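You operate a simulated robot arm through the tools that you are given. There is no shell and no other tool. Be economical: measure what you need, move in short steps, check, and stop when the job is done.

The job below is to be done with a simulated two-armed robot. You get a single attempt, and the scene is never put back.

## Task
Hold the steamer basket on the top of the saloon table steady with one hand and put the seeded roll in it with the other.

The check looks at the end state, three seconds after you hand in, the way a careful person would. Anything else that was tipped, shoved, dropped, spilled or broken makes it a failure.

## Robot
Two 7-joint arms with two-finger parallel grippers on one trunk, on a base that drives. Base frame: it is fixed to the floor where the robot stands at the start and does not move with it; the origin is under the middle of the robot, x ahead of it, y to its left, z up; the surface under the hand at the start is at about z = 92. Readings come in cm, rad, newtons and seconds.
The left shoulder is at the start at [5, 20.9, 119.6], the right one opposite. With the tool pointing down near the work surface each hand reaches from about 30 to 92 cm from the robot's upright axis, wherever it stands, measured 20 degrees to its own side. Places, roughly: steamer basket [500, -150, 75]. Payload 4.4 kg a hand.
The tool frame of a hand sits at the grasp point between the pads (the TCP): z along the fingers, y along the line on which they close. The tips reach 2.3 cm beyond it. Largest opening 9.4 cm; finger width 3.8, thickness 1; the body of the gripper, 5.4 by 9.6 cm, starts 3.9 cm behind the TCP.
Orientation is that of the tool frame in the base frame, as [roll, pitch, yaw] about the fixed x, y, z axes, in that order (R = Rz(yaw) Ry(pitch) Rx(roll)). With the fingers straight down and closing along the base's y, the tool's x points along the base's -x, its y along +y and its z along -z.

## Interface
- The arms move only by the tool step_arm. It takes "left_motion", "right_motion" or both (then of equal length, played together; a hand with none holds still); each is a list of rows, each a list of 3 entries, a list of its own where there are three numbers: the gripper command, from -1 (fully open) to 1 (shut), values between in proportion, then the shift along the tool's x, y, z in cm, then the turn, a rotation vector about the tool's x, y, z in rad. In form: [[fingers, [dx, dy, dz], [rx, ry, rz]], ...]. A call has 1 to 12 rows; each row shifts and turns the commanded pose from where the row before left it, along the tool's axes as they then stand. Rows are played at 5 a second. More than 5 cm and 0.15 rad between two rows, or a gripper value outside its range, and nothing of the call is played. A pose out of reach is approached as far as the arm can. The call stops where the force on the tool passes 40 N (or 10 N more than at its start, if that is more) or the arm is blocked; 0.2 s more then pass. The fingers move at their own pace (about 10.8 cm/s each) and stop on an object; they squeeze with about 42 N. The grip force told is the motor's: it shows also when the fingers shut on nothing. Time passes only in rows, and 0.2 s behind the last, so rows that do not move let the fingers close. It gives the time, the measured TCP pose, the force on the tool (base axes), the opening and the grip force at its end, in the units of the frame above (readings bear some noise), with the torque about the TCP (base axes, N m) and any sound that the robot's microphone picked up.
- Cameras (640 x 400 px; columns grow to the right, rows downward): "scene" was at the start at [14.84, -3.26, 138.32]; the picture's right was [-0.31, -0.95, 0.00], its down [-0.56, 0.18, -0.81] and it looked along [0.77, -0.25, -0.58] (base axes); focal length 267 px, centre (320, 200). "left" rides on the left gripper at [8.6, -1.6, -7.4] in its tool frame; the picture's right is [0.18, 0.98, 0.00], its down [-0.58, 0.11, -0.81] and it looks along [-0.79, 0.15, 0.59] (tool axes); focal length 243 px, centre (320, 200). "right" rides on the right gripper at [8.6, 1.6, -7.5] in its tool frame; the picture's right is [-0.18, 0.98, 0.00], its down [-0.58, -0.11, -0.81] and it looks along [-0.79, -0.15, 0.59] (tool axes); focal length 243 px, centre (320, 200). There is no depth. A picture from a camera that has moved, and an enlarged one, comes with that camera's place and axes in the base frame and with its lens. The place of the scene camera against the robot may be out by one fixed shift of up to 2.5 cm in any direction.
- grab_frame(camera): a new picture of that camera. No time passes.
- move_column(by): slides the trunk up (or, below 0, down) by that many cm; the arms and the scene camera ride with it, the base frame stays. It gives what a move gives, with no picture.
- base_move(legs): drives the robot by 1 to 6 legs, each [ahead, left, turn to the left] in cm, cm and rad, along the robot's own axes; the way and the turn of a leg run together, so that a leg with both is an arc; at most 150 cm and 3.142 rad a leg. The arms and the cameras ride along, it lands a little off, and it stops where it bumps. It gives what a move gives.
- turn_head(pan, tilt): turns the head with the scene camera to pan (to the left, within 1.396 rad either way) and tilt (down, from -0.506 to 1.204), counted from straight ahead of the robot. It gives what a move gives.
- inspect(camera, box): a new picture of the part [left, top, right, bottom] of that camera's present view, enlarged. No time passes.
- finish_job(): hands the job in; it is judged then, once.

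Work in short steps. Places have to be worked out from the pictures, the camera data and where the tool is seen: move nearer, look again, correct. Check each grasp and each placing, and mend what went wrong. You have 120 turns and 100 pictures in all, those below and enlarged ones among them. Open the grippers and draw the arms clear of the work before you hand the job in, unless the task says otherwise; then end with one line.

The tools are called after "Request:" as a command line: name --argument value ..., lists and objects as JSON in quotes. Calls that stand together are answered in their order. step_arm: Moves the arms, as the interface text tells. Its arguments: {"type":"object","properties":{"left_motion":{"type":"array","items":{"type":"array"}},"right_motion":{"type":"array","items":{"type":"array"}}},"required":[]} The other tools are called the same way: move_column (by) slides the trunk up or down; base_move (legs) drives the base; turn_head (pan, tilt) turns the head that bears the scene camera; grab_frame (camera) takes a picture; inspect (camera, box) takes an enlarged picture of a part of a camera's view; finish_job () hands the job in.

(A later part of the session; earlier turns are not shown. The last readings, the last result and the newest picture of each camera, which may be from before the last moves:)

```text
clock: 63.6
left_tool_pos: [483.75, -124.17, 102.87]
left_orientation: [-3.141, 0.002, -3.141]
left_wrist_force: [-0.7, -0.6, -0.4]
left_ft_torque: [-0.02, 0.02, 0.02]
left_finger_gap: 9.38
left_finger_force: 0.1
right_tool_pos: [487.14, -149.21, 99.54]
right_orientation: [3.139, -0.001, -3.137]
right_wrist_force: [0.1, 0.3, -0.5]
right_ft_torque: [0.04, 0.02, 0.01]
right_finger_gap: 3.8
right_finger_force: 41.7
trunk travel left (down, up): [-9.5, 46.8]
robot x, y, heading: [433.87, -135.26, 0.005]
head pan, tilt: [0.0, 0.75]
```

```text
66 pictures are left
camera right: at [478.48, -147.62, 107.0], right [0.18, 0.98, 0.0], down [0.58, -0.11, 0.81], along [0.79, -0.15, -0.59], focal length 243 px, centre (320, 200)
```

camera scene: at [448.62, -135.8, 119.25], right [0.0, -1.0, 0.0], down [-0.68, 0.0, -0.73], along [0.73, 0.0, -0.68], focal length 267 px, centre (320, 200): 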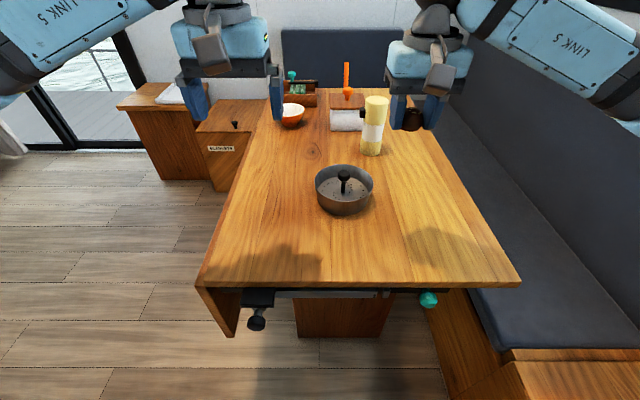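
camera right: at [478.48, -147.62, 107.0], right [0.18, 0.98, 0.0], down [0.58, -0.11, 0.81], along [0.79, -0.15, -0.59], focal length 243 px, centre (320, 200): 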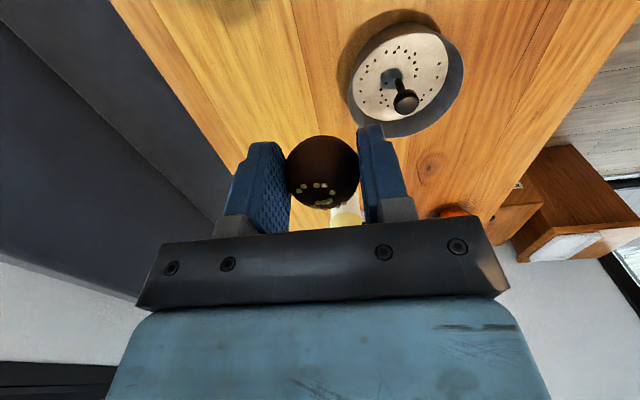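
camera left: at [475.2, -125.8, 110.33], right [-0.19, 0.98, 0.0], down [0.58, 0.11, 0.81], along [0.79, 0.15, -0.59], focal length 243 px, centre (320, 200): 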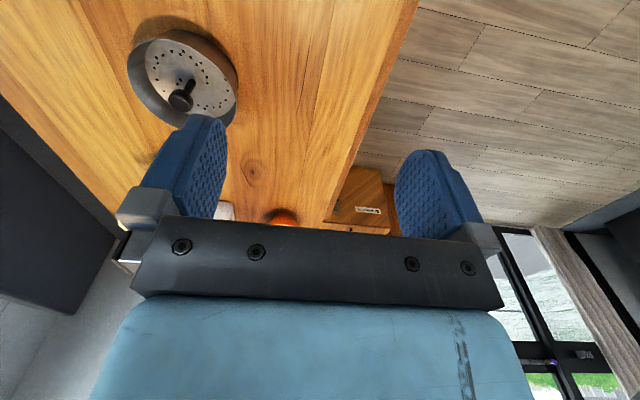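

From both wrist cameras the post foot is at about [496.8, -140.8, 75.5]. I'll bring the left hand above the left rim at z 90, tilted slightly outward, fingers partly open.

Request:
step_arm --left_motion '[[0, [-3.3, -2, 3.2], [0, 0, 0]], [0, [-3.3, -2, 3.2], [0, 0, 0]], [0, [-3.3, -2, 3.2], [0, 0, 0]], [0, [-3.2, -2, 3.2], [0, 0, 0]], [0, [0, 0, 0], [0.125, 0, 0]], [0, [0, 0, 0], [0.125, 0, 0]], [0, [0, 0, 0], [0, 0, 0]]]'

Request:
grab_frame --camera "left"

Request:
grab_frame --camera "scene"

```text
refused: row 1 steps farther than a row can; nothing moved
```

```text
65 pictures are left
camera left: at [475.2, -125.8, 110.33], right [-0.19, 0.98, 0.0], down [0.58, 0.11, 0.81], along [0.79, 0.15, -0.59], focal length 243 px, centre (320, 200)
```

left: 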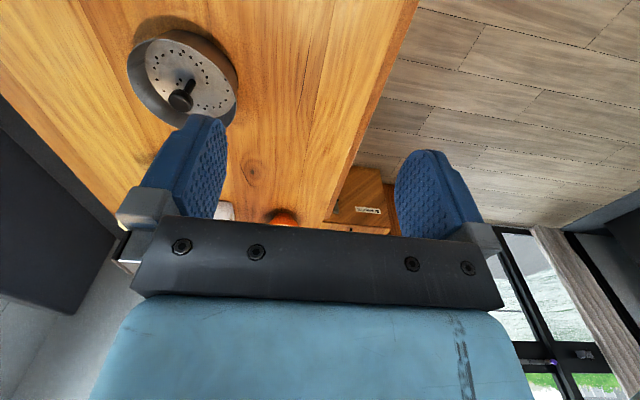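

```text
64 pictures are left
camera scene: at [448.62, -135.8, 119.25], right [0.0, -1.0, 0.0], down [-0.68, 0.0, -0.73], along [0.73, 0.0, -0.68], focal length 267 px, centre (320, 200)
```

scene: 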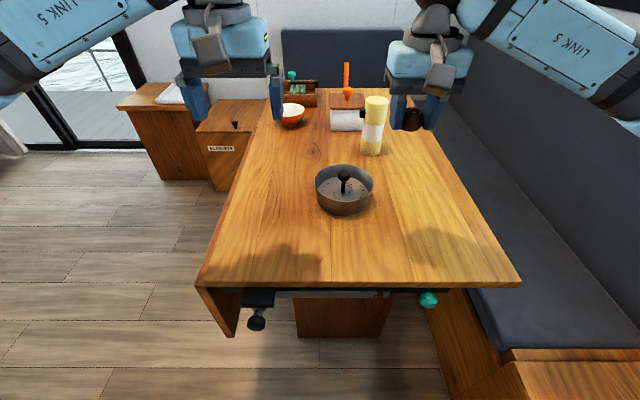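

That step was over 5 cm, so I'll resend it in smaller rows.

Request:
step_arm --left_motion '[[0, [-2.2, -1.4, 2.1], [0, 0, 0]], [0, [-2.2, -1.4, 2.1], [0, 0, 0]], [0, [-2.2, -1.3, 2.1], [0, 0, 0]], [0, [-2.2, -1.3, 2.1], [0, 0, 0]], [0, [-2.2, -1.3, 2.1], [0, 0, 0]], [0, [-2.1, -1.3, 2.1], [0, 0, 0]], [0, [0, 0, 0], [0.125, 0, 0]], [0, [0, 0, 0], [0.125, 0, 0]], [0, [0, 0, 0], [0, 0, 0]]]'

Request:
grab_frame --camera "left"

Request:
grab_frame --camera "scene"

```text
clock: 65.6
left_tool_pos: [496.73, -132.27, 90.24]
left_orientation: [-2.891, 0.002, -3.141]
left_wrist_force: [-0.4, 1.0, 0.8]
left_ft_torque: [-0.03, 0.0, 0.0]
left_finger_gap: 4.69
left_finger_force: 0.1
right_tool_pos: [487.23, -149.23, 99.63]
right_orientation: [-3.141, 0.002, -3.141]
right_wrist_force: [-0.3, 0.4, -0.2]
right_ft_torque: [-0.04, 0.01, 0.01]
right_finger_gap: 3.84
right_finger_force: 41.8
trunk travel left (down, up): [-9.5, 46.8]
robot x, y, heading: [434.0, -135.12, 0.001]
head pan, tilt: [0.0, 0.75]
```

```text
63 pictures are left
camera left: at [488.29, -131.93, 97.95], right [-0.19, 0.95, -0.24], down [0.58, 0.31, 0.75], along [0.79, 0.0, -0.61], focal length 243 px, centre (320, 200)
```

left: 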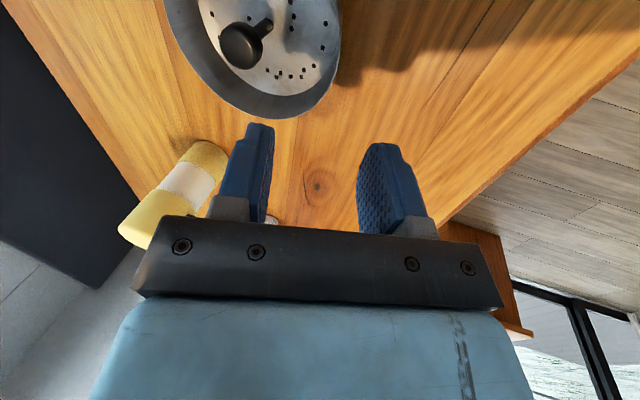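

```text
62 pictures are left
camera scene: at [448.64, -135.81, 119.24], right [0.0, -1.0, 0.0], down [-0.68, 0.0, -0.73], along [0.73, 0.0, -0.68], focal length 267 px, centre (320, 200)
```

scene: 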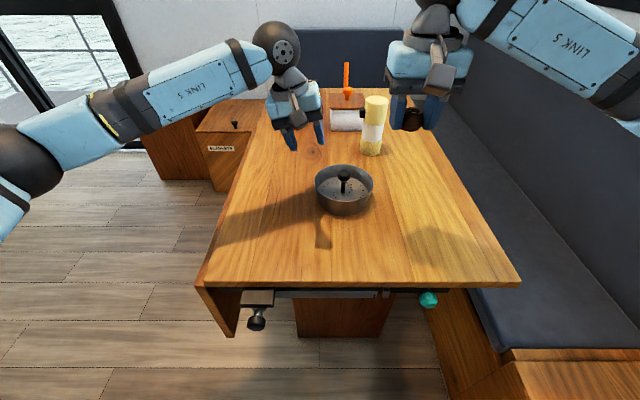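

Consistent estimates: post at [496.6, -140.9], left rim y ≈ -134.2. Zooming to get the rim height.

Request:
inspect --camera "scene" --box '[296, 150, 392, 210]'

Request:
inspect --camera "right" --box '[320, 0, 480, 100]'

```text
6.67 times, centred on (344, 180) of scene
camera zoom: at [448.64, -135.81, 119.24], right [0.0, -1.0, 0.0], down [-0.68, 0.0, -0.73], along [0.73, 0.0, -0.68], focal length 1782 px, centre (160, 333)
```

zoom: 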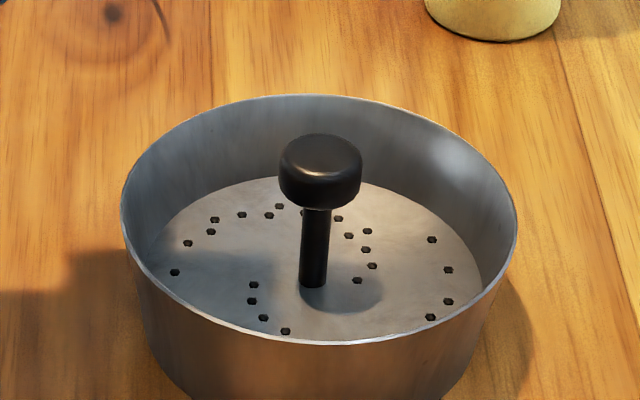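

```text
4.00 times, centred on (400, 50) of right
camera zoom: at [478.49, -147.63, 106.98], right [0.18, 0.98, 0.0], down [0.58, -0.11, 0.81], along [0.79, -0.15, -0.59], focal length 970 px, centre (0, 800)
```

zoom: 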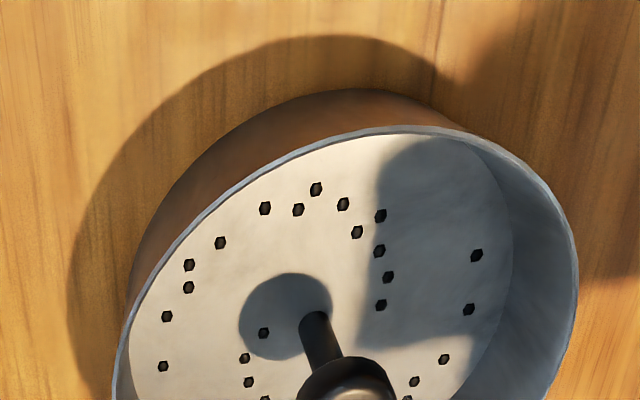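

Rim height comes out at about z 79–80. The approach line is nearly along the tool axis, so I'll go down 7.5 cm to z ≈ 83 and check.

Request:
step_arm --left_motion '[[0, [0, 0, 2.5], [0, 0, 0]], [0, [0, 0, 2.5], [0, 0, 0]], [0, [0, -0.1, 2.5], [0, 0, 0]], [0, [0, 0, 0], [0, 0, 0]]]'

Request:
grab_frame --camera "left"

Request:
inspect --camera "scene" --box '[272, 120, 400, 200]'

```text
clock: 66.6
left_tool_pos: [496.9, -134.07, 82.91]
left_orientation: [-2.892, 0.001, -3.14]
left_wrist_force: [-0.4, 0.9, -0.7]
left_ft_torque: [-0.02, -0.01, -0.04]
left_finger_gap: 4.69
left_finger_force: 0.0
right_tool_pos: [487.21, -149.19, 99.6]
right_orientation: [3.141, 0.0, -3.139]
right_wrist_force: [0.2, 0.2, -0.8]
right_ft_torque: [0.01, 0.01, -0.02]
right_finger_gap: 3.85
right_finger_force: 42.1
trunk travel left (down, up): [-9.5, 46.8]
robot x, y, heading: [433.7, -135.13, 0.006]
head pan, tilt: [0.0, 0.75]
```

```text
59 pictures are left
camera left: at [488.41, -133.77, 90.54], right [-0.19, 0.95, -0.24], down [0.58, 0.31, 0.75], along [0.79, 0.0, -0.61], focal length 243 px, centre (320, 200)
```

left: 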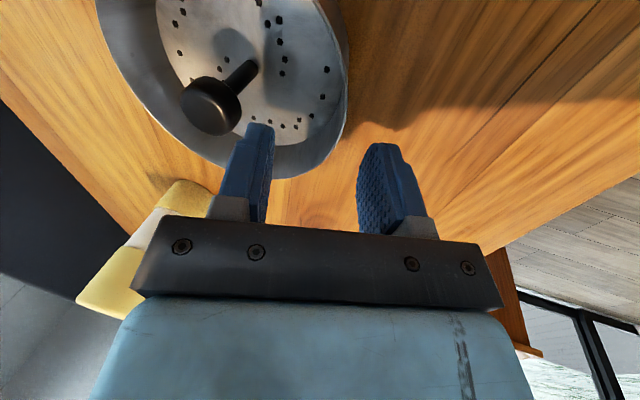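

```text
5.00 times, centred on (336, 160) of scene
camera zoom: at [448.63, -135.79, 119.24], right [0.0, -1.0, 0.0], down [-0.68, 0.0, -0.73], along [0.73, 0.0, -0.68], focal length 1337 px, centre (240, 400)
```

zoom: 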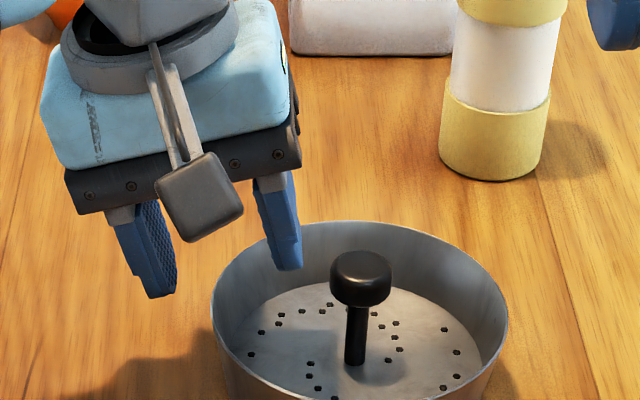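

The wall lies between the fingers, about where expected. I'll go straight down to z ≈ 79.5.

Request:
step_arm --left_motion '[[0, [0, 0.37, 1.66], [0, 0, 0]], [0, [0, 0.2, 0.9], [0, 0, 0]], [0, [0, 0.17, 0.76], [0, 0, 0]], [0, [0, 0, 0], [0, 0, 0]]]'

Request:
grab_frame --camera "left"

Request:
inspect --camera "scene" --box '[272, 120, 400, 200]'

```text
clock: 67.6
left_tool_pos: [496.94, -134.1, 79.48]
left_orientation: [-2.89, 0.002, -3.14]
left_wrist_force: [0.2, -0.4, -0.3]
left_ft_torque: [-0.01, -0.03, 0.02]
left_finger_gap: 4.64
left_finger_force: 0.0
right_tool_pos: [487.14, -149.22, 99.57]
right_orientation: [3.141, 0.0, -3.139]
right_wrist_force: [0.4, 0.8, 0.5]
right_ft_torque: [0.01, -0.01, 0.01]
right_finger_gap: 3.84
right_finger_force: 42.4
trunk travel left (down, up): [-9.5, 46.8]
robot x, y, heading: [433.97, -135.4, 0.004]
head pan, tilt: [0.0, 0.75]
```

```text
57 pictures are left
camera left: at [488.33, -133.93, 87.23], right [-0.19, 0.95, -0.24], down [0.58, 0.31, 0.75], along [0.79, 0.0, -0.61], focal length 243 px, centre (320, 200)
```

left: 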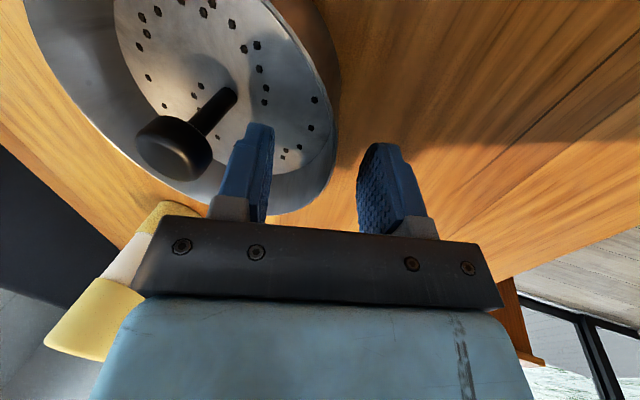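

```text
5.00 times, centred on (336, 160) of scene
camera zoom: at [448.64, -135.8, 119.24], right [0.0, -1.0, 0.0], down [-0.68, 0.0, -0.73], along [0.73, 0.0, -0.68], focal length 1337 px, centre (240, 400)
```

zoom: 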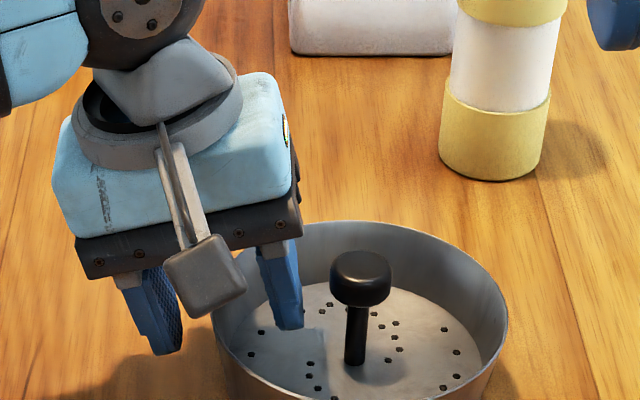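

The rim is near z 79 and about 0.4 cm toward the outer finger. I'll shift by that, go 0.7 cm lower, then close gently.

Request:
step_arm --left_motion '[[0, [0, 0.56, 0.58], [0, 0, 0]], [0, [0, 0, 0], [0, 0, 0]]]'

Request:
inspect --camera "left" --box '[200, 90, 440, 240]'

```text
clock: 68.2
left_tool_pos: [496.79, -133.73, 78.92]
left_orientation: [-2.892, 0.002, -3.139]
left_wrist_force: [0.5, -0.6, -0.3]
left_ft_torque: [0.03, 0.05, -0.01]
left_finger_gap: 4.7
left_finger_force: 0.0
right_tool_pos: [487.13, -149.18, 99.55]
right_orientation: [3.141, -0.001, -3.138]
right_wrist_force: [0.1, -0.5, -1.2]
right_ft_torque: [0.0, -0.01, 0.01]
right_finger_gap: 3.84
right_finger_force: 42.1
trunk travel left (down, up): [-9.5, 46.8]
robot x, y, heading: [433.93, -134.78, 0.002]
head pan, tilt: [0.0, 0.75]
```

```text
2.67 times, centred on (320, 165) of left
camera zoom: at [488.32, -133.47, 86.52], right [-0.19, 0.95, -0.24], down [0.58, 0.31, 0.75], along [0.79, 0.0, -0.61], focal length 647 px, centre (320, 293)
```

zoom: 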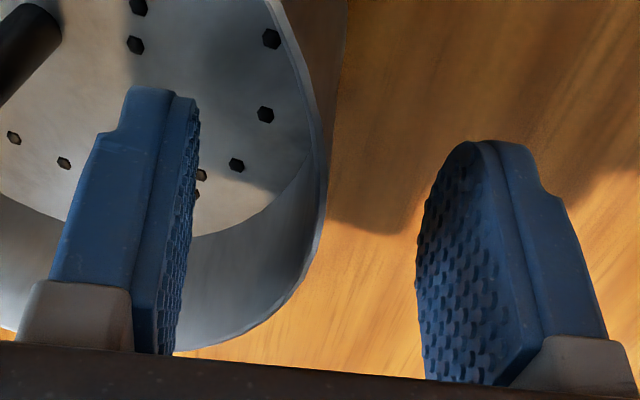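

The wall is nearly centred between the pads. Closing slowly.

Request:
step_arm --left_motion '[[0.3, [0, 0, 0], [0, 0, 0]], [0.5, [0, 0, 0], [0, 0, 0]], [0.65, [0, 0, 0], [0, 0, 0]], [0.8, [0, 0, 0], [0, 0, 0]], [0.9, [0, 0, 0], [0, 0, 0]], [1, [0, 0, 0], [0, 0, 0]], [1, [0, 0, 0], [0, 0, 0]]]'

Request:
inspect --camera "left" --box '[200, 90, 440, 240]'

Request:
inspect --camera "scene" --box '[272, 130, 400, 210]'

```text
clock: 69.8
left_tool_pos: [496.95, -133.74, 78.84]
left_orientation: [-2.893, 0.001, -3.139]
left_wrist_force: [0.1, -0.1, 0.7]
left_ft_torque: [0.06, -0.02, -0.02]
left_finger_gap: 0.22
left_finger_force: 41.7
right_tool_pos: [487.16, -149.09, 99.53]
right_orientation: [-3.141, 0.0, -3.139]
right_wrist_force: [0.4, -0.3, -0.5]
right_ft_torque: [0.0, -0.03, 0.03]
right_finger_gap: 3.83
right_finger_force: 42.2
trunk travel left (down, up): [-9.5, 46.8]
robot x, y, heading: [434.05, -135.5, 0.0]
head pan, tilt: [0.0, 0.75]
```

```text
2.67 times, centred on (320, 165) of left
camera zoom: at [488.33, -133.47, 86.53], right [-0.19, 0.95, -0.24], down [0.58, 0.31, 0.75], along [0.79, 0.0, -0.61], focal length 647 px, centre (320, 293)
```

zoom: 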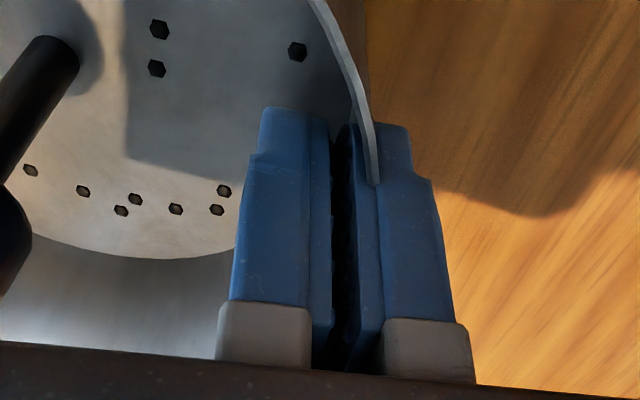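

```text
5.00 times, centred on (336, 170) of scene
camera zoom: at [448.64, -135.8, 119.24], right [0.0, -1.0, 0.0], down [-0.68, 0.0, -0.73], along [0.73, 0.0, -0.68], focal length 1337 px, centre (240, 350)
```

zoom: 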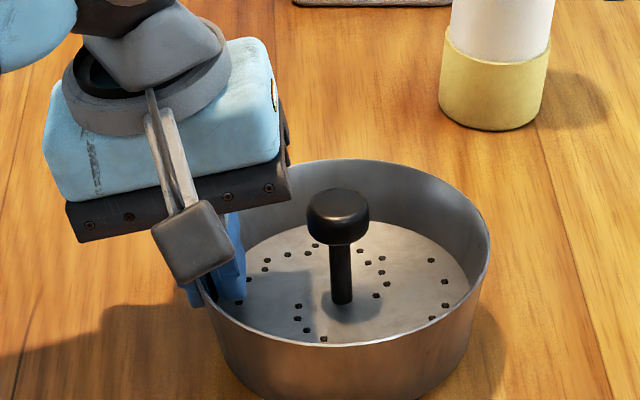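

The rim is pinched, but the post now leans left by about 0.12 rad: the tilted pads have tipped the basket slightly. I'll rotate the hand back to lay the basket flat, watching the forces.

Request:
step_arm --left_motion '[[1, [0, 0, 0], [-0.05, 0, 0]], [1, [0, 0, 0], [-0.05, 0, 0]], [1, [0, 0, 0], [0, 0, 0]]]'

Request:
inspect --camera "scene" --box '[272, 130, 400, 210]'

```text
clock: 70.6
left_tool_pos: [496.73, -133.74, 79.0]
left_orientation: [-2.99, 0.001, -3.14]
left_wrist_force: [0.2, -0.8, 1.0]
left_ft_torque: [-0.28, -0.01, 0.07]
left_finger_gap: 0.23
left_finger_force: 42.1
right_tool_pos: [487.19, -149.2, 99.62]
right_orientation: [3.141, -0.001, -3.138]
right_wrist_force: [-0.1, -0.3, -0.6]
right_ft_torque: [0.01, -0.01, -0.02]
right_finger_gap: 3.82
right_finger_force: 42.5
trunk travel left (down, up): [-9.5, 46.8]
robot x, y, heading: [433.77, -135.39, -0.001]
head pan, tilt: [0.0, 0.75]
```

```text
5.00 times, centred on (336, 170) of scene
camera zoom: at [448.64, -135.8, 119.24], right [0.0, -1.0, 0.0], down [-0.68, 0.0, -0.73], along [0.73, 0.0, -0.68], focal length 1337 px, centre (240, 350)
```

zoom: 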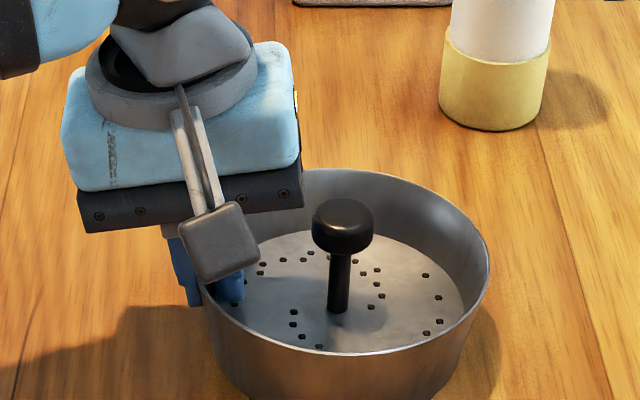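

The basket is flat again, with the post upright at about [496.6, -140]. Next I yaw the right hand by 90° high up, so its narrow side faces the left hand.

Request:
step_arm --right_motion '[[0.22, [0, 0, 0], [0, 0, -0.143]], [0.22, [0, 0, 0], [0, 0, -0.143]], [0.22, [0, 0, 0], [0, 0, -0.143]], [0.22, [0, 0, 0], [0, 0, -0.143]], [0.22, [0, 0, 0], [0, 0, -0.143]], [0.22, [0, 0, 0], [0, 0, -0.143]], [0.22, [0, 0, 0], [0, 0, -0.143]], [0.22, [0, 0, 0], [0, 0, -0.143]], [0.22, [0, 0, 0], [0, 0, -0.143]], [0.22, [0, 0, 0], [0, 0, -0.143]], [0.22, [0, 0, 0], [0, 0, -0.141]], [0.22, [0, 0, 0], [0, 0, 0]]]'

Request:
grab_frame --camera "scene"

Request:
grab_frame --camera "right"

```text
clock: 73.2
left_tool_pos: [496.88, -133.74, 78.88]
left_orientation: [-2.991, 0.001, -3.139]
left_wrist_force: [0.8, 1.2, 1.4]
left_ft_torque: [-0.25, -0.01, 0.05]
left_finger_gap: 0.19
left_finger_force: 41.9
right_tool_pos: [486.82, -149.03, 99.66]
right_orientation: [-3.14, -0.001, -1.953]
right_wrist_force: [0.4, -0.9, -0.6]
right_ft_torque: [0.01, 0.04, 0.03]
right_finger_gap: 3.8
right_finger_force: 41.7
right hand out of reach, approached as far as the arm can: row 9, 10, 11
trunk travel left (down, up): [-9.5, 46.8]
robot x, y, heading: [433.95, -135.07, 0.0]
head pan, tilt: [0.0, 0.75]
```

```text
51 pictures are left
camera scene: at [448.63, -135.79, 119.24], right [0.0, -1.0, 0.0], down [-0.68, 0.0, -0.73], along [0.73, 0.0, -0.68], focal length 267 px, centre (320, 200)
```

scene: 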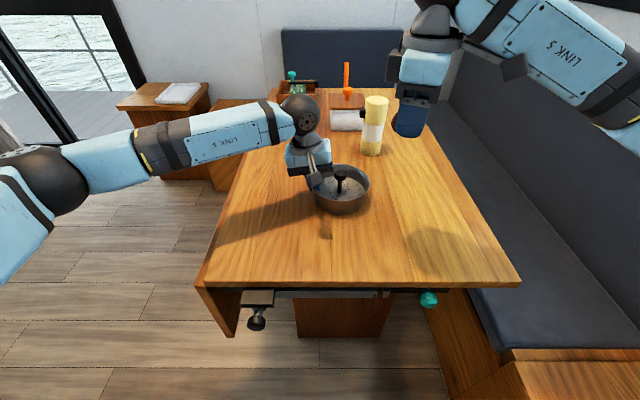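

```text
50 pictures are left
camera right: at [482.05, -156.46, 107.01], right [-0.84, 0.54, 0.0], down [0.32, 0.5, 0.81], along [0.43, 0.68, -0.59], focal length 243 px, centre (320, 200)
```

right: 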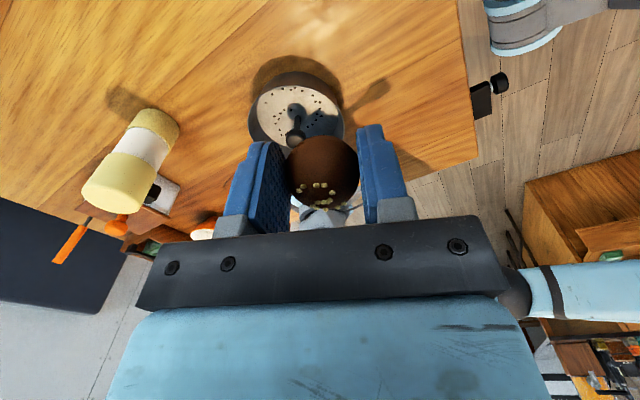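

It reached about 68° of yaw, which is enough; I'll bring the command back to an attainable yaw and move toward a point above the near-right part of the basket, at z ≈ 90.

Request:
step_arm --right_motion '[[0.22, [0, 0, 0], [0, 0, 0.143]], [0.22, [0, 0, 0], [0, 0, 0.143]], [0.22, [0, 0, 0], [0, 0, 0.143]], [0.22, [-1.15, -1.06, 1.6], [0, 0, 0]], [0.22, [-1.15, -1.06, 1.6], [0, 0, 0]], [0.22, [-1.15, -1.06, 1.6], [0, 0, 0]], [0.22, [-1.15, -1.06, 1.6], [0, 0, 0]], [0.22, [-1.15, -1.06, 1.6], [0, 0, 0]], [0.22, [0, 0, 0], [0, -0.1, 0]], [0.22, [0, 0, 0], [0, -0.1, 0]], [0.22, [0, 0, 0], [0, 0, 0]]]'

Request:
grab_frame --camera "right"

Request:
grab_frame --camera "scene"

```text
clock: 75.6
left_tool_pos: [496.82, -133.69, 78.85]
left_orientation: [-2.992, 0.001, -3.141]
left_wrist_force: [-0.4, 0.6, 2.1]
left_ft_torque: [-0.25, 0.01, -0.01]
left_finger_gap: 0.22
left_finger_force: 42.1
right_tool_pos: [494.74, -148.94, 91.59]
right_orientation: [-3.14, 0.201, -2.383]
right_wrist_force: [-0.4, -0.3, -1.6]
right_ft_torque: [0.01, -0.03, -0.02]
right_finger_gap: 3.82
right_finger_force: 42.0
trunk travel left (down, up): [-9.5, 46.8]
robot x, y, heading: [433.76, -135.14, -0.002]
head pan, tilt: [0.0, 0.75]
```

```text
49 pictures are left
camera right: at [486.31, -154.65, 97.13], right [-0.55, 0.84, 0.04], down [0.37, 0.2, 0.91], along [0.75, 0.51, -0.42], focal length 243 px, centre (320, 200)
```

right: 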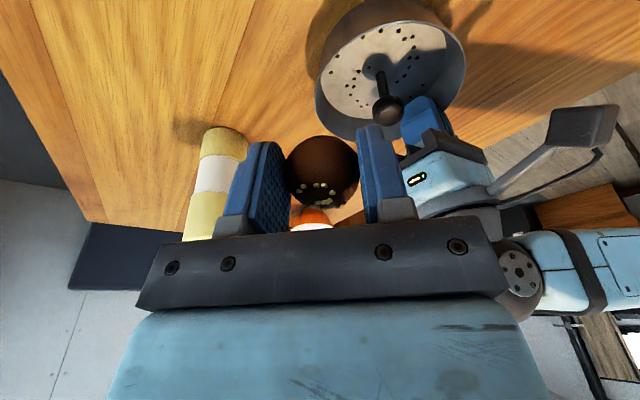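

```text
48 pictures are left
camera scene: at [448.62, -135.79, 119.24], right [0.0, -1.0, 0.0], down [-0.68, 0.0, -0.73], along [0.73, 0.0, -0.68], focal length 267 px, centre (320, 200)
```

scene: 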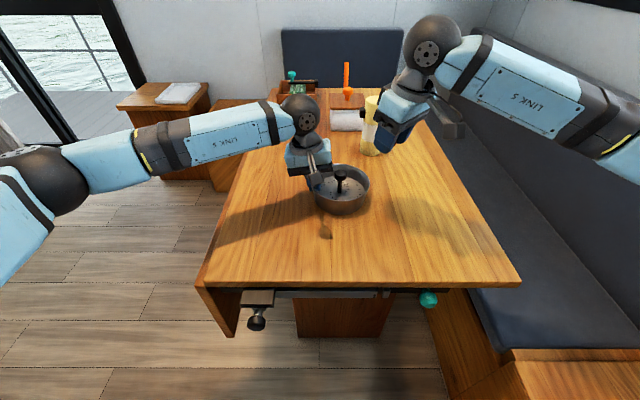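

Two views now agree that the post is at [496.6, -140.0]. I'll yaw a bit more for clearance, then read the pose.

Request:
step_arm --right_motion '[[0.22, [0, 0, 0], [0, 0, -0.12]], [0.22, [0, 0, 0], [0, 0, -0.12]], [0.22, [0, 0, 0], [0, 0, -0.11]], [0.22, [0, 0, 0], [0, 0, 0]]]'

```text
clock: 76.6
left_tool_pos: [496.79, -133.79, 78.89]
left_orientation: [-2.991, 0.002, -3.141]
left_wrist_force: [0.3, -0.6, 2.4]
left_ft_torque: [-0.22, 0.03, 0.01]
left_finger_gap: 0.23
left_finger_force: 42.1
right_tool_pos: [494.59, -148.88, 91.6]
right_orientation: [-3.094, 0.194, -2.136]
right_wrist_force: [0.5, -0.4, 0.6]
right_ft_torque: [0.06, 0.01, -0.01]
right_finger_gap: 3.83
right_finger_force: 42.2
right hand out of reach, approached as far as the arm can: row 3
trunk travel left (down, up): [-9.5, 46.8]
robot x, y, heading: [433.66, -135.25, 0.004]
head pan, tilt: [0.0, 0.75]
```

Yaw is now -2.14. I'll move over the target, [494.8, -142.9] at z ≈ 86.5, just above knob height.

Request:
step_arm --right_motion '[[0.22, [-1.02, 0.76, 1.5], [0, 0, 0]], [0.22, [-1.02, 0.76, 1.5], [0, 0, 0]], [0.22, [-1.02, 0.76, 1.5], [0, 0, 0]], [0.22, [-1.02, 0.76, 1.5], [0, 0, 0]], [0.22, [0, 0, 0], [0, 0, 0]]]'

Request:
grab_frame --camera "right"

Request:
inspect --camera "scene" --box '[260, 90, 420, 220]'

```text
clock: 77.8
left_tool_pos: [496.94, -133.73, 78.91]
left_orientation: [-2.992, 0.003, -3.139]
left_wrist_force: [0.4, -0.2, 1.1]
left_ft_torque: [-0.22, -0.03, 0.04]
left_finger_gap: 0.22
left_finger_force: 42.0
right_tool_pos: [495.03, -143.11, 86.14]
right_orientation: [-3.092, 0.195, -2.139]
right_wrist_force: [0.5, -0.7, -0.7]
right_ft_torque: [-0.02, -0.01, 0.01]
right_finger_gap: 3.81
right_finger_force: 41.6
trunk travel left (down, up): [-9.5, 46.8]
robot x, y, heading: [434.05, -135.0, -0.001]
head pan, tilt: [0.0, 0.75]
```

```text
47 pictures are left
camera right: at [488.06, -150.47, 91.78], right [-0.73, 0.69, -0.01], down [0.28, 0.31, 0.91], along [0.63, 0.66, -0.42], focal length 243 px, centre (320, 200)
```

right: 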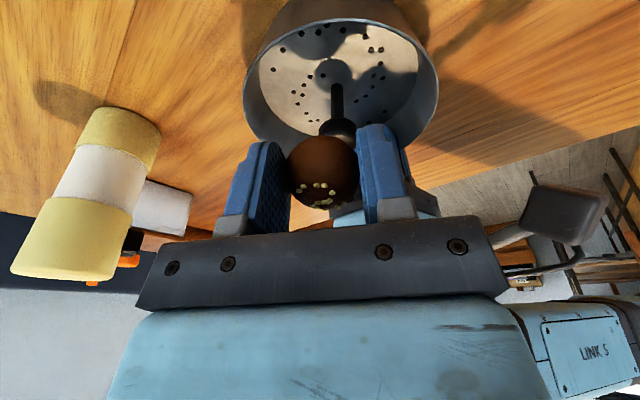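

```text
3.08 times, centred on (340, 155) of scene
camera zoom: at [448.62, -135.79, 119.24], right [0.0, -1.0, 0.0], down [-0.68, 0.0, -0.73], along [0.73, 0.0, -0.68], focal length 823 px, centre (258, 338)
```

zoom: 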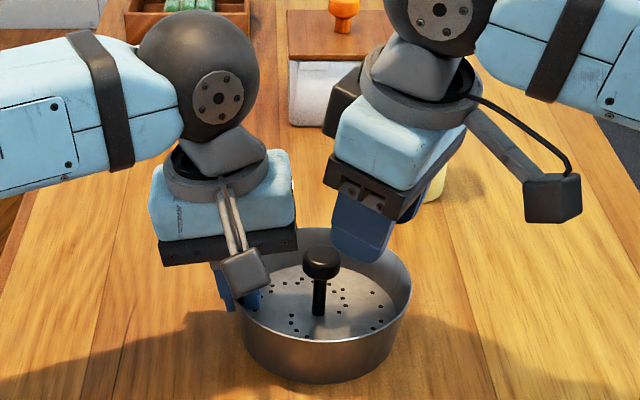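

Clearances are fine, but the roll must pass outside the knob. I'll shift 0.5 cm outward, 0.3 cm sideways, then go straight down 3.5 cm and look.

Request:
step_arm --right_motion '[[0.22, [0.5, 0.29, 0], [0, 0, 0]], [0.22, [0.23, 0, 1.15], [0, 0, 0]], [0.22, [0.23, 0, 1.15], [0, 0, 0]], [0.22, [0.23, 0, 1.15], [0, 0, 0]], [0.22, [0, 0, 0], [0, 0, 0]]]'

Request:
grab_frame --camera "right"

Request:
inspect --camera "scene" --box '[280, 120, 408, 200]'

```text
clock: 79.0
left_tool_pos: [496.81, -133.72, 78.92]
left_orientation: [-2.991, 0.002, -3.137]
left_wrist_force: [6.5, -2.2, -10.3]
left_ft_torque: [-0.23, -0.28, 0.71]
left_finger_gap: 0.23
left_finger_force: 41.9
right_tool_pos: [494.87, -143.4, 83.1]
right_orientation: [-3.09, 0.2, -2.137]
right_wrist_force: [-0.2, -2.2, 29.7]
right_ft_torque: [0.63, -0.51, 0.01]
right_finger_gap: 3.82
right_finger_force: 41.8
trunk travel left (down, up): [-9.5, 46.8]
robot x, y, heading: [434.14, -135.36, -0.001]
head pan, tilt: [0.0, 0.75]
```

```text
45 pictures are left
camera right: at [487.79, -150.73, 88.53], right [-0.73, 0.69, -0.01], down [0.28, 0.31, 0.91], along [0.63, 0.66, -0.41], focal length 243 px, centre (320, 200)
```

right: 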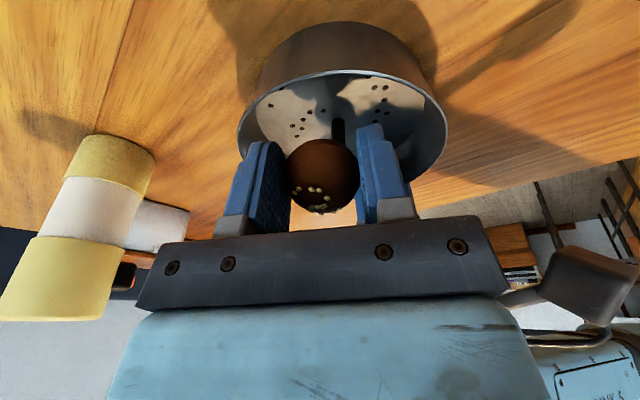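

```text
5.00 times, centred on (344, 160) of scene
camera zoom: at [448.52, -135.8, 119.28], right [0.0, -1.0, 0.0], down [-0.68, 0.0, -0.73], along [0.73, 0.0, -0.68], focal length 1337 px, centre (200, 400)
```

zoom: 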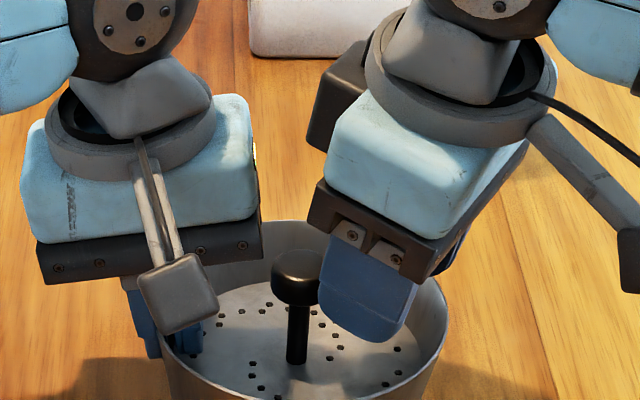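

There's a 30 N contact: the roll is resting on the knob's edge. I'll lift 1.2 cm, shift 0.6 cm outward and check.

Request:
step_arm --right_motion '[[0.22, [-0.23, 0, -1.18], [0, 0, 0]], [0.22, [0.6, 0, 0], [0, 0, 0]], [0.22, [0, 0, 0], [0, 0, 0]]]'

Request:
grab_frame --camera "right"

Request:
inspect --camera "left" --box '[100, 0, 400, 190]'

```text
clock: 79.8
left_tool_pos: [496.89, -133.82, 78.96]
left_orientation: [-2.993, 0.001, -3.14]
left_wrist_force: [-0.3, -0.8, 1.3]
left_ft_torque: [-0.23, 0.08, -0.05]
left_finger_gap: 0.24
left_finger_force: 41.8
right_tool_pos: [494.31, -143.89, 83.86]
right_orientation: [-3.092, 0.193, -2.136]
right_wrist_force: [1.3, -0.3, -0.5]
right_ft_torque: [-0.01, 0.0, 0.01]
right_finger_gap: 3.79
right_finger_force: 42.5
trunk travel left (down, up): [-9.5, 46.8]
robot x, y, heading: [433.8, -135.22, -0.002]
head pan, tilt: [0.0, 0.75]
```

```text
43 pictures are left
camera right: at [487.36, -151.25, 89.35], right [-0.73, 0.69, -0.01], down [0.28, 0.31, 0.91], along [0.63, 0.66, -0.42], focal length 243 px, centre (320, 200)
```

right: 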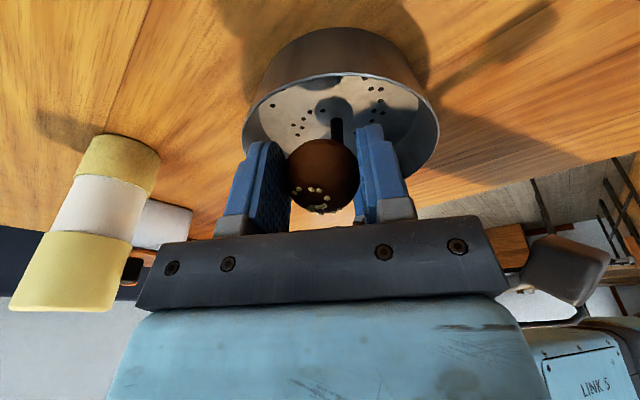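

```text
2.11 times, centred on (250, 95) of left
camera zoom: at [488.28, -134.3, 86.55], right [-0.19, 0.97, -0.15], down [0.58, 0.23, 0.78], along [0.79, 0.06, -0.61], focal length 511 px, centre (467, 421)
```

zoom: 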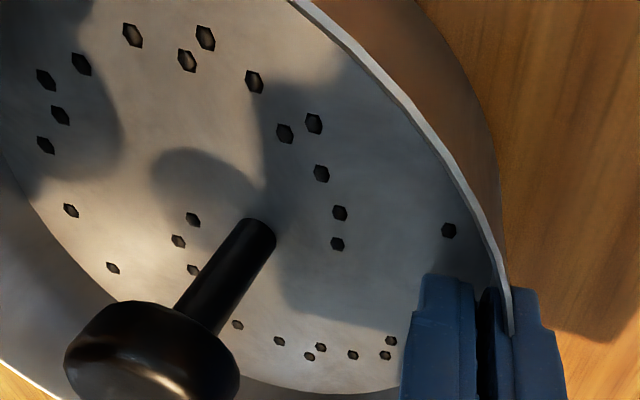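

Free again, now about 4.2 cm from the post. Going down 2.4 cm in small rows.

Request:
step_arm --right_motion '[[0.22, [0.16, 0, 0.78], [0, 0, 0]], [0.22, [0.16, 0, 0.78], [0, 0, 0]], [0.22, [0.16, 0, 0.78], [0, 0, 0]], [0.22, [0, 0, 0], [0, 0, 0]]]'

Request:
inspect --camera "scene" --box '[280, 120, 408, 200]'

Request:
inspect --camera "left" --box '[0, 0, 320, 200]'

```text
clock: 80.8
left_tool_pos: [496.8, -133.72, 78.81]
left_orientation: [-2.991, 0.004, -3.138]
left_wrist_force: [6.1, -1.7, -7.1]
left_ft_torque: [0.02, -1.11, 0.31]
left_finger_gap: 0.22
left_finger_force: 42.2
right_tool_pos: [494.37, -143.91, 81.86]
right_orientation: [-3.089, 0.2, -2.136]
right_wrist_force: [-1.5, -5.8, 28.7]
right_ft_torque: [-0.14, 0.8, 0.39]
right_finger_gap: 3.8
right_finger_force: 41.8
trunk travel left (down, up): [-9.5, 46.8]
robot x, y, heading: [433.75, -135.36, -0.001]
head pan, tilt: [0.0, 0.75]
```

```text
5.00 times, centred on (344, 160) of scene
camera zoom: at [448.49, -135.83, 119.3], right [0.0, -1.0, 0.0], down [-0.68, 0.0, -0.73], along [0.73, 0.0, -0.68], focal length 1337 px, centre (200, 400)
```

zoom: 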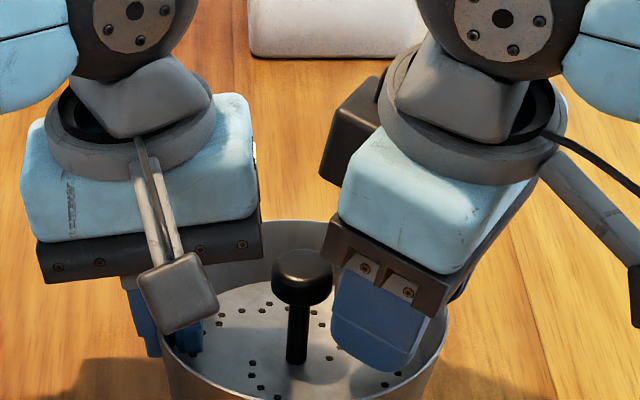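

```text
2.00 times, centred on (160, 100) of left
camera zoom: at [488.24, -134.3, 86.6], right [-0.19, 0.97, -0.15], down [0.58, 0.23, 0.78], along [0.79, 0.06, -0.6], focal length 485 px, centre (640, 400)
```

zoom: 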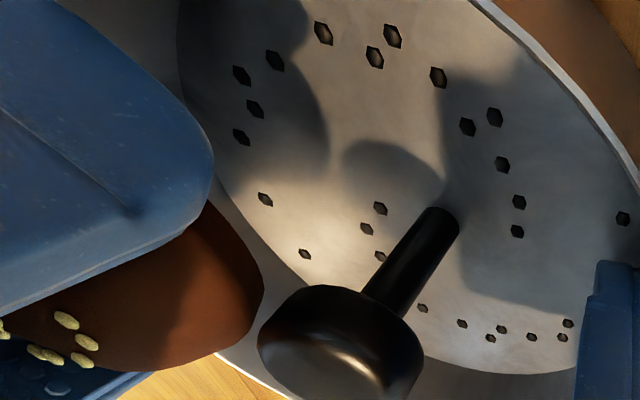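

The torque puts this contact at the near finger's outer corner on the rim, and the roll sits about 0.85 cm inward of the TCP. I'll lift 1 cm, recentre 0.3 cm along the closing line and tilt 0.2 rad more outward so the tips fit inside.

Request:
step_arm --right_motion '[[0.22, [-0.2, 0, -1.3], [0, 0, 0]], [0.22, [0.15, -0.3, 0], [0, -0.1, 0]], [0.22, [0, 0, 0], [0, -0.1, 0]], [0.22, [0, 0, 0], [0, 0, 0]]]'

Request:
inspect --camera "left" --box '[0, 0, 320, 200]'

Request:
inspect --camera "right" --box '[200, 40, 460, 220]'

```text
clock: 81.8
left_tool_pos: [496.77, -133.84, 78.84]
left_orientation: [-2.991, 0.0, -3.141]
left_wrist_force: [0.0, 1.0, 1.6]
left_ft_torque: [-0.23, 0.12, -0.07]
left_finger_gap: 0.22
left_finger_force: 41.7
right_tool_pos: [494.37, -144.22, 82.68]
right_orientation: [-3.089, 0.394, -2.126]
right_wrist_force: [0.3, 0.1, -0.6]
right_ft_torque: [0.0, 0.0, 0.01]
right_finger_gap: 3.8
right_finger_force: 42.4
trunk travel left (down, up): [-9.5, 46.8]
robot x, y, heading: [433.85, -134.95, 0.0]
head pan, tilt: [0.0, 0.75]
```

```text
2.00 times, centred on (160, 100) of left
camera zoom: at [488.28, -134.29, 86.54], right [-0.19, 0.97, -0.15], down [0.58, 0.23, 0.78], along [0.79, 0.06, -0.61], focal length 485 px, centre (640, 400)
```

zoom: 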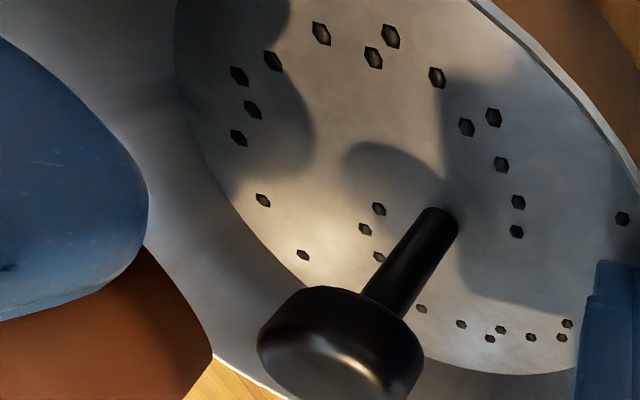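

```text
2.22 times, centred on (330, 130) of right
camera zoom: at [487.02, -152.39, 86.12], right [-0.73, 0.68, 0.02], down [0.18, 0.16, 0.97], along [0.66, 0.72, -0.23], focal length 539 px, centre (298, 356)
```

zoom: 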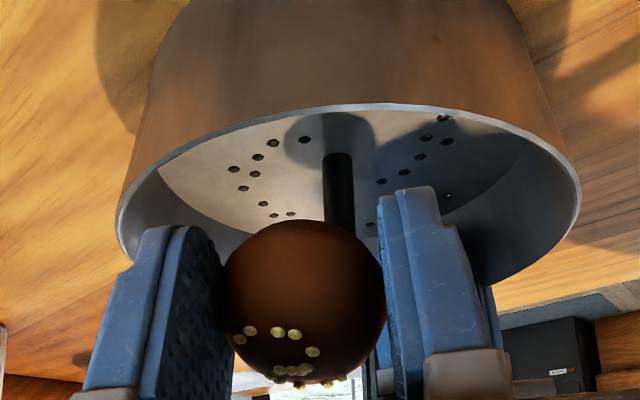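

A good view: the roll is clear of the knob and aimed into the annulus. I'll undo the 0.3 sideways shift and go down 1.8 cm.

Request:
step_arm --right_motion '[[0.22, [0, 0.3, 0], [0, 0, 0]], [0.22, [0.23, 0, 0.55], [0, 0, 0]], [0.22, [0.23, 0, 0.55], [0, 0, 0]], [0.22, [0.23, 0, 0.55], [0, 0, 0]], [0.22, [0, 0, 0], [0, 0, 0]]]'

Request:
inspect --camera "left" --box '[0, 0, 320, 200]'

Request:
inspect --camera "right" --box '[200, 40, 460, 220]'

```text
clock: 83.0
left_tool_pos: [496.96, -133.78, 78.69]
left_orientation: [-2.991, 0.004, -3.136]
left_wrist_force: [1.5, 0.9, 1.4]
left_ft_torque: [-0.1, 0.47, 0.14]
left_finger_gap: 0.21
left_finger_force: 41.7
right_tool_pos: [494.42, -144.23, 81.78]
right_orientation: [-3.082, 0.405, -2.121]
right_wrist_force: [-4.4, -2.0, 14.4]
right_ft_torque: [-0.34, -0.07, -0.03]
right_finger_gap: 3.79
right_finger_force: 41.8
trunk travel left (down, up): [-9.5, 46.8]
robot x, y, heading: [433.88, -135.32, 0.003]
head pan, tilt: [0.0, 0.75]
stopped in row 5 (right hand): the force on the tool passed its limit at 42 N (the readings are from after the stop); the commanded pose is now the measured one
```

```text
2.00 times, centred on (160, 100) of left
camera zoom: at [488.28, -134.3, 86.56], right [-0.19, 0.97, -0.15], down [0.58, 0.23, 0.78], along [0.79, 0.06, -0.6], focal length 485 px, centre (640, 400)
```

zoom: 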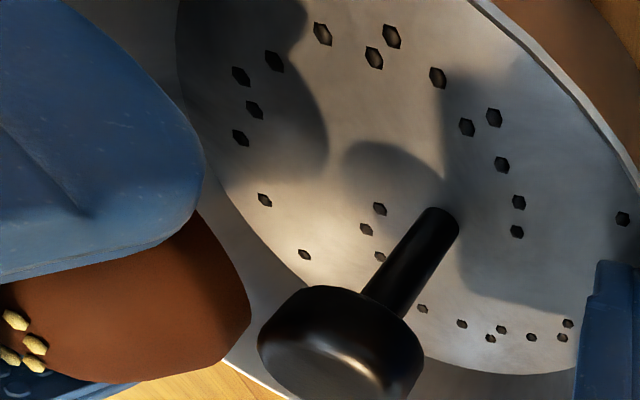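

```text
2.22 times, centred on (330, 130) of right
camera zoom: at [486.94, -152.3, 85.02], right [-0.73, 0.68, 0.02], down [0.16, 0.15, 0.97], along [0.66, 0.72, -0.22], focal length 539 px, centre (298, 356)
```

zoom: 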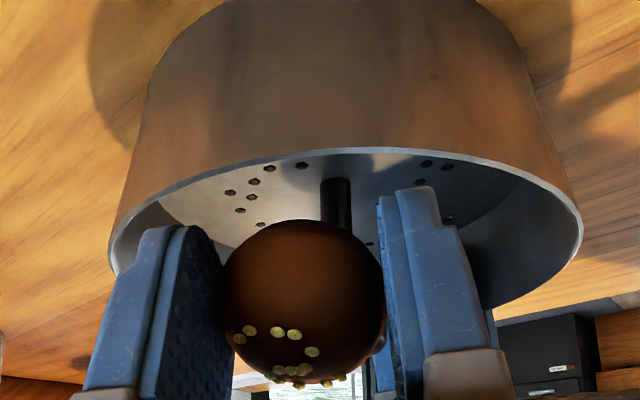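

Now the other finger's corner is on the rim. The roll has about 0.2 cm clearance to the knob, so I'll lift 0.5, shift +0.45 along the closing line and 0.1 inward, and try once more for a lower release.

Request:
step_arm --right_motion '[[0.22, [-0.19, 0, -0.46], [0, 0, 0]], [0.22, [-0.1, 0.45, 0], [0, 0, 0]], [0.22, [0, 0, 0], [0.045, 0, 0]], [0.22, [0.15, 0, 0.37], [0, 0, 0]], [0.22, [0.15, 0, 0.37], [0, 0, 0]], [0.22, [0.15, 0, 0.37], [0, 0, 0]], [0.22, [0, 0, 0], [0, 0, 0]]]'

Request:
inspect --camera "left" --box '[0, 0, 320, 200]'

Request:
inspect --camera "right" --box '[200, 40, 460, 220]'

```text
clock: 84.3
left_tool_pos: [496.89, -133.87, 78.9]
left_orientation: [-2.99, 0.003, -3.136]
left_wrist_force: [-3.0, 0.2, 7.7]
left_ft_torque: [-0.17, 0.9, -0.31]
left_finger_gap: 0.2
left_finger_force: 42.1
right_tool_pos: [494.21, -143.67, 81.54]
right_orientation: [-3.031, 0.412, -2.119]
right_wrist_force: [1.1, 0.5, 5.6]
right_ft_torque: [0.11, -0.26, 0.13]
right_finger_gap: 3.74
right_finger_force: 41.6
trunk travel left (down, up): [-9.5, 46.8]
robot x, y, heading: [434.29, -135.35, 0.003]
head pan, tilt: [0.0, 0.75]
stopped in row 6 (right hand): the force on the tool passed its limit at 45 N (the readings are from after the stop); the commanded pose is now the measured one
```

```text
2.00 times, centred on (160, 100) of left
camera zoom: at [488.31, -134.35, 86.51], right [-0.19, 0.97, -0.15], down [0.58, 0.23, 0.78], along [0.79, 0.06, -0.6], focal length 485 px, centre (640, 400)
```

zoom: 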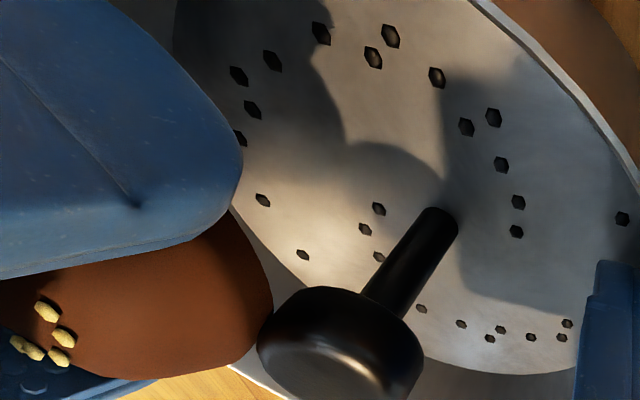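

```text
2.22 times, centred on (330, 130) of right
camera zoom: at [486.53, -151.74, 84.69], right [-0.72, 0.69, -0.02], down [0.12, 0.17, 0.98], along [0.68, 0.7, -0.21], focal length 539 px, centre (298, 356)
```

zoom: 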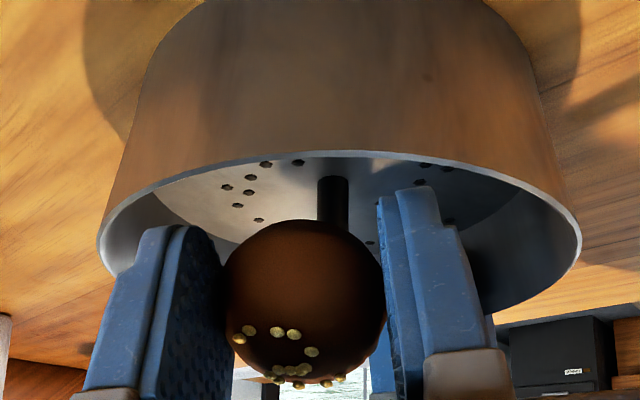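

The roll now just touches the knob, at a height where its bottom is already below the rim. I'll lift 0.3, shift 0.3 outward and check that it hangs free.

Request:
step_arm --right_motion '[[0.22, [-0.11, 0, -0.28], [0, 0, 0]], [0.22, [0.33, 0, 0], [0, 0, 0]], [0.22, [0, 0, 0], [0, 0, 0]]]'

Request:
inspect --camera "left" --box '[0, 0, 320, 200]'

Request:
inspect --camera "scene" --box '[280, 120, 408, 200]'

```text
clock: 85.1
left_tool_pos: [496.92, -133.86, 78.74]
left_orientation: [-2.99, 0.004, -3.139]
left_wrist_force: [-6.5, -8.6, 12.3]
left_ft_torque: [-0.3, 0.44, -0.27]
left_finger_gap: 0.2
left_finger_force: 41.6
right_tool_pos: [494.11, -144.03, 81.66]
right_orientation: [-3.034, 0.411, -2.12]
right_wrist_force: [12.3, 13.1, 5.3]
right_ft_torque: [0.37, -0.15, -0.43]
right_finger_gap: 3.78
right_finger_force: 42.1
trunk travel left (down, up): [-9.5, 46.8]
robot x, y, heading: [433.97, -135.04, -0.001]
head pan, tilt: [0.0, 0.75]
```

```text
2.00 times, centred on (160, 100) of left
camera zoom: at [488.29, -134.42, 86.51], right [-0.19, 0.97, -0.15], down [0.58, 0.23, 0.78], along [0.79, 0.06, -0.6], focal length 485 px, centre (640, 400)
```

zoom: 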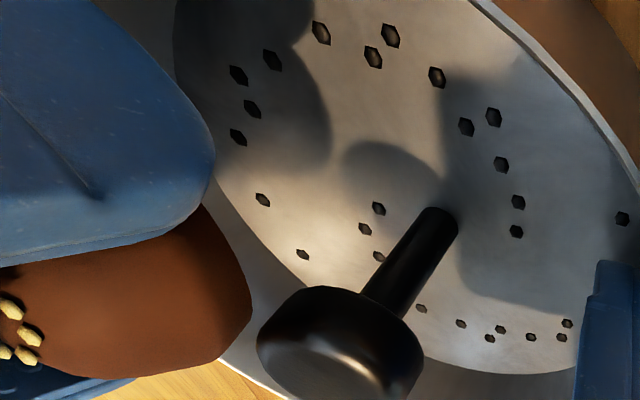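

```text
5.00 times, centred on (344, 160) of scene
camera zoom: at [448.53, -135.82, 119.27], right [0.0, -1.0, 0.0], down [-0.68, 0.0, -0.73], along [0.73, 0.0, -0.68], focal length 1337 px, centre (200, 400)
```

zoom: 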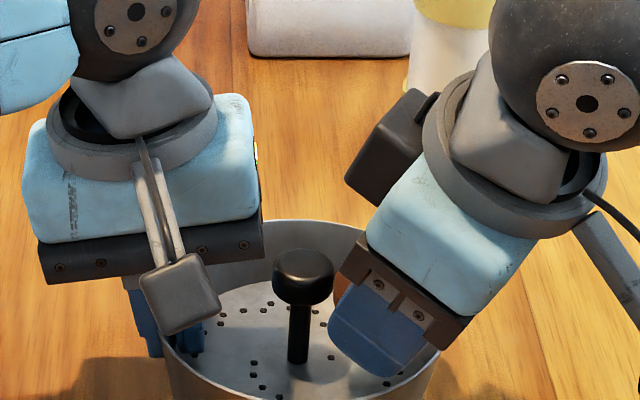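

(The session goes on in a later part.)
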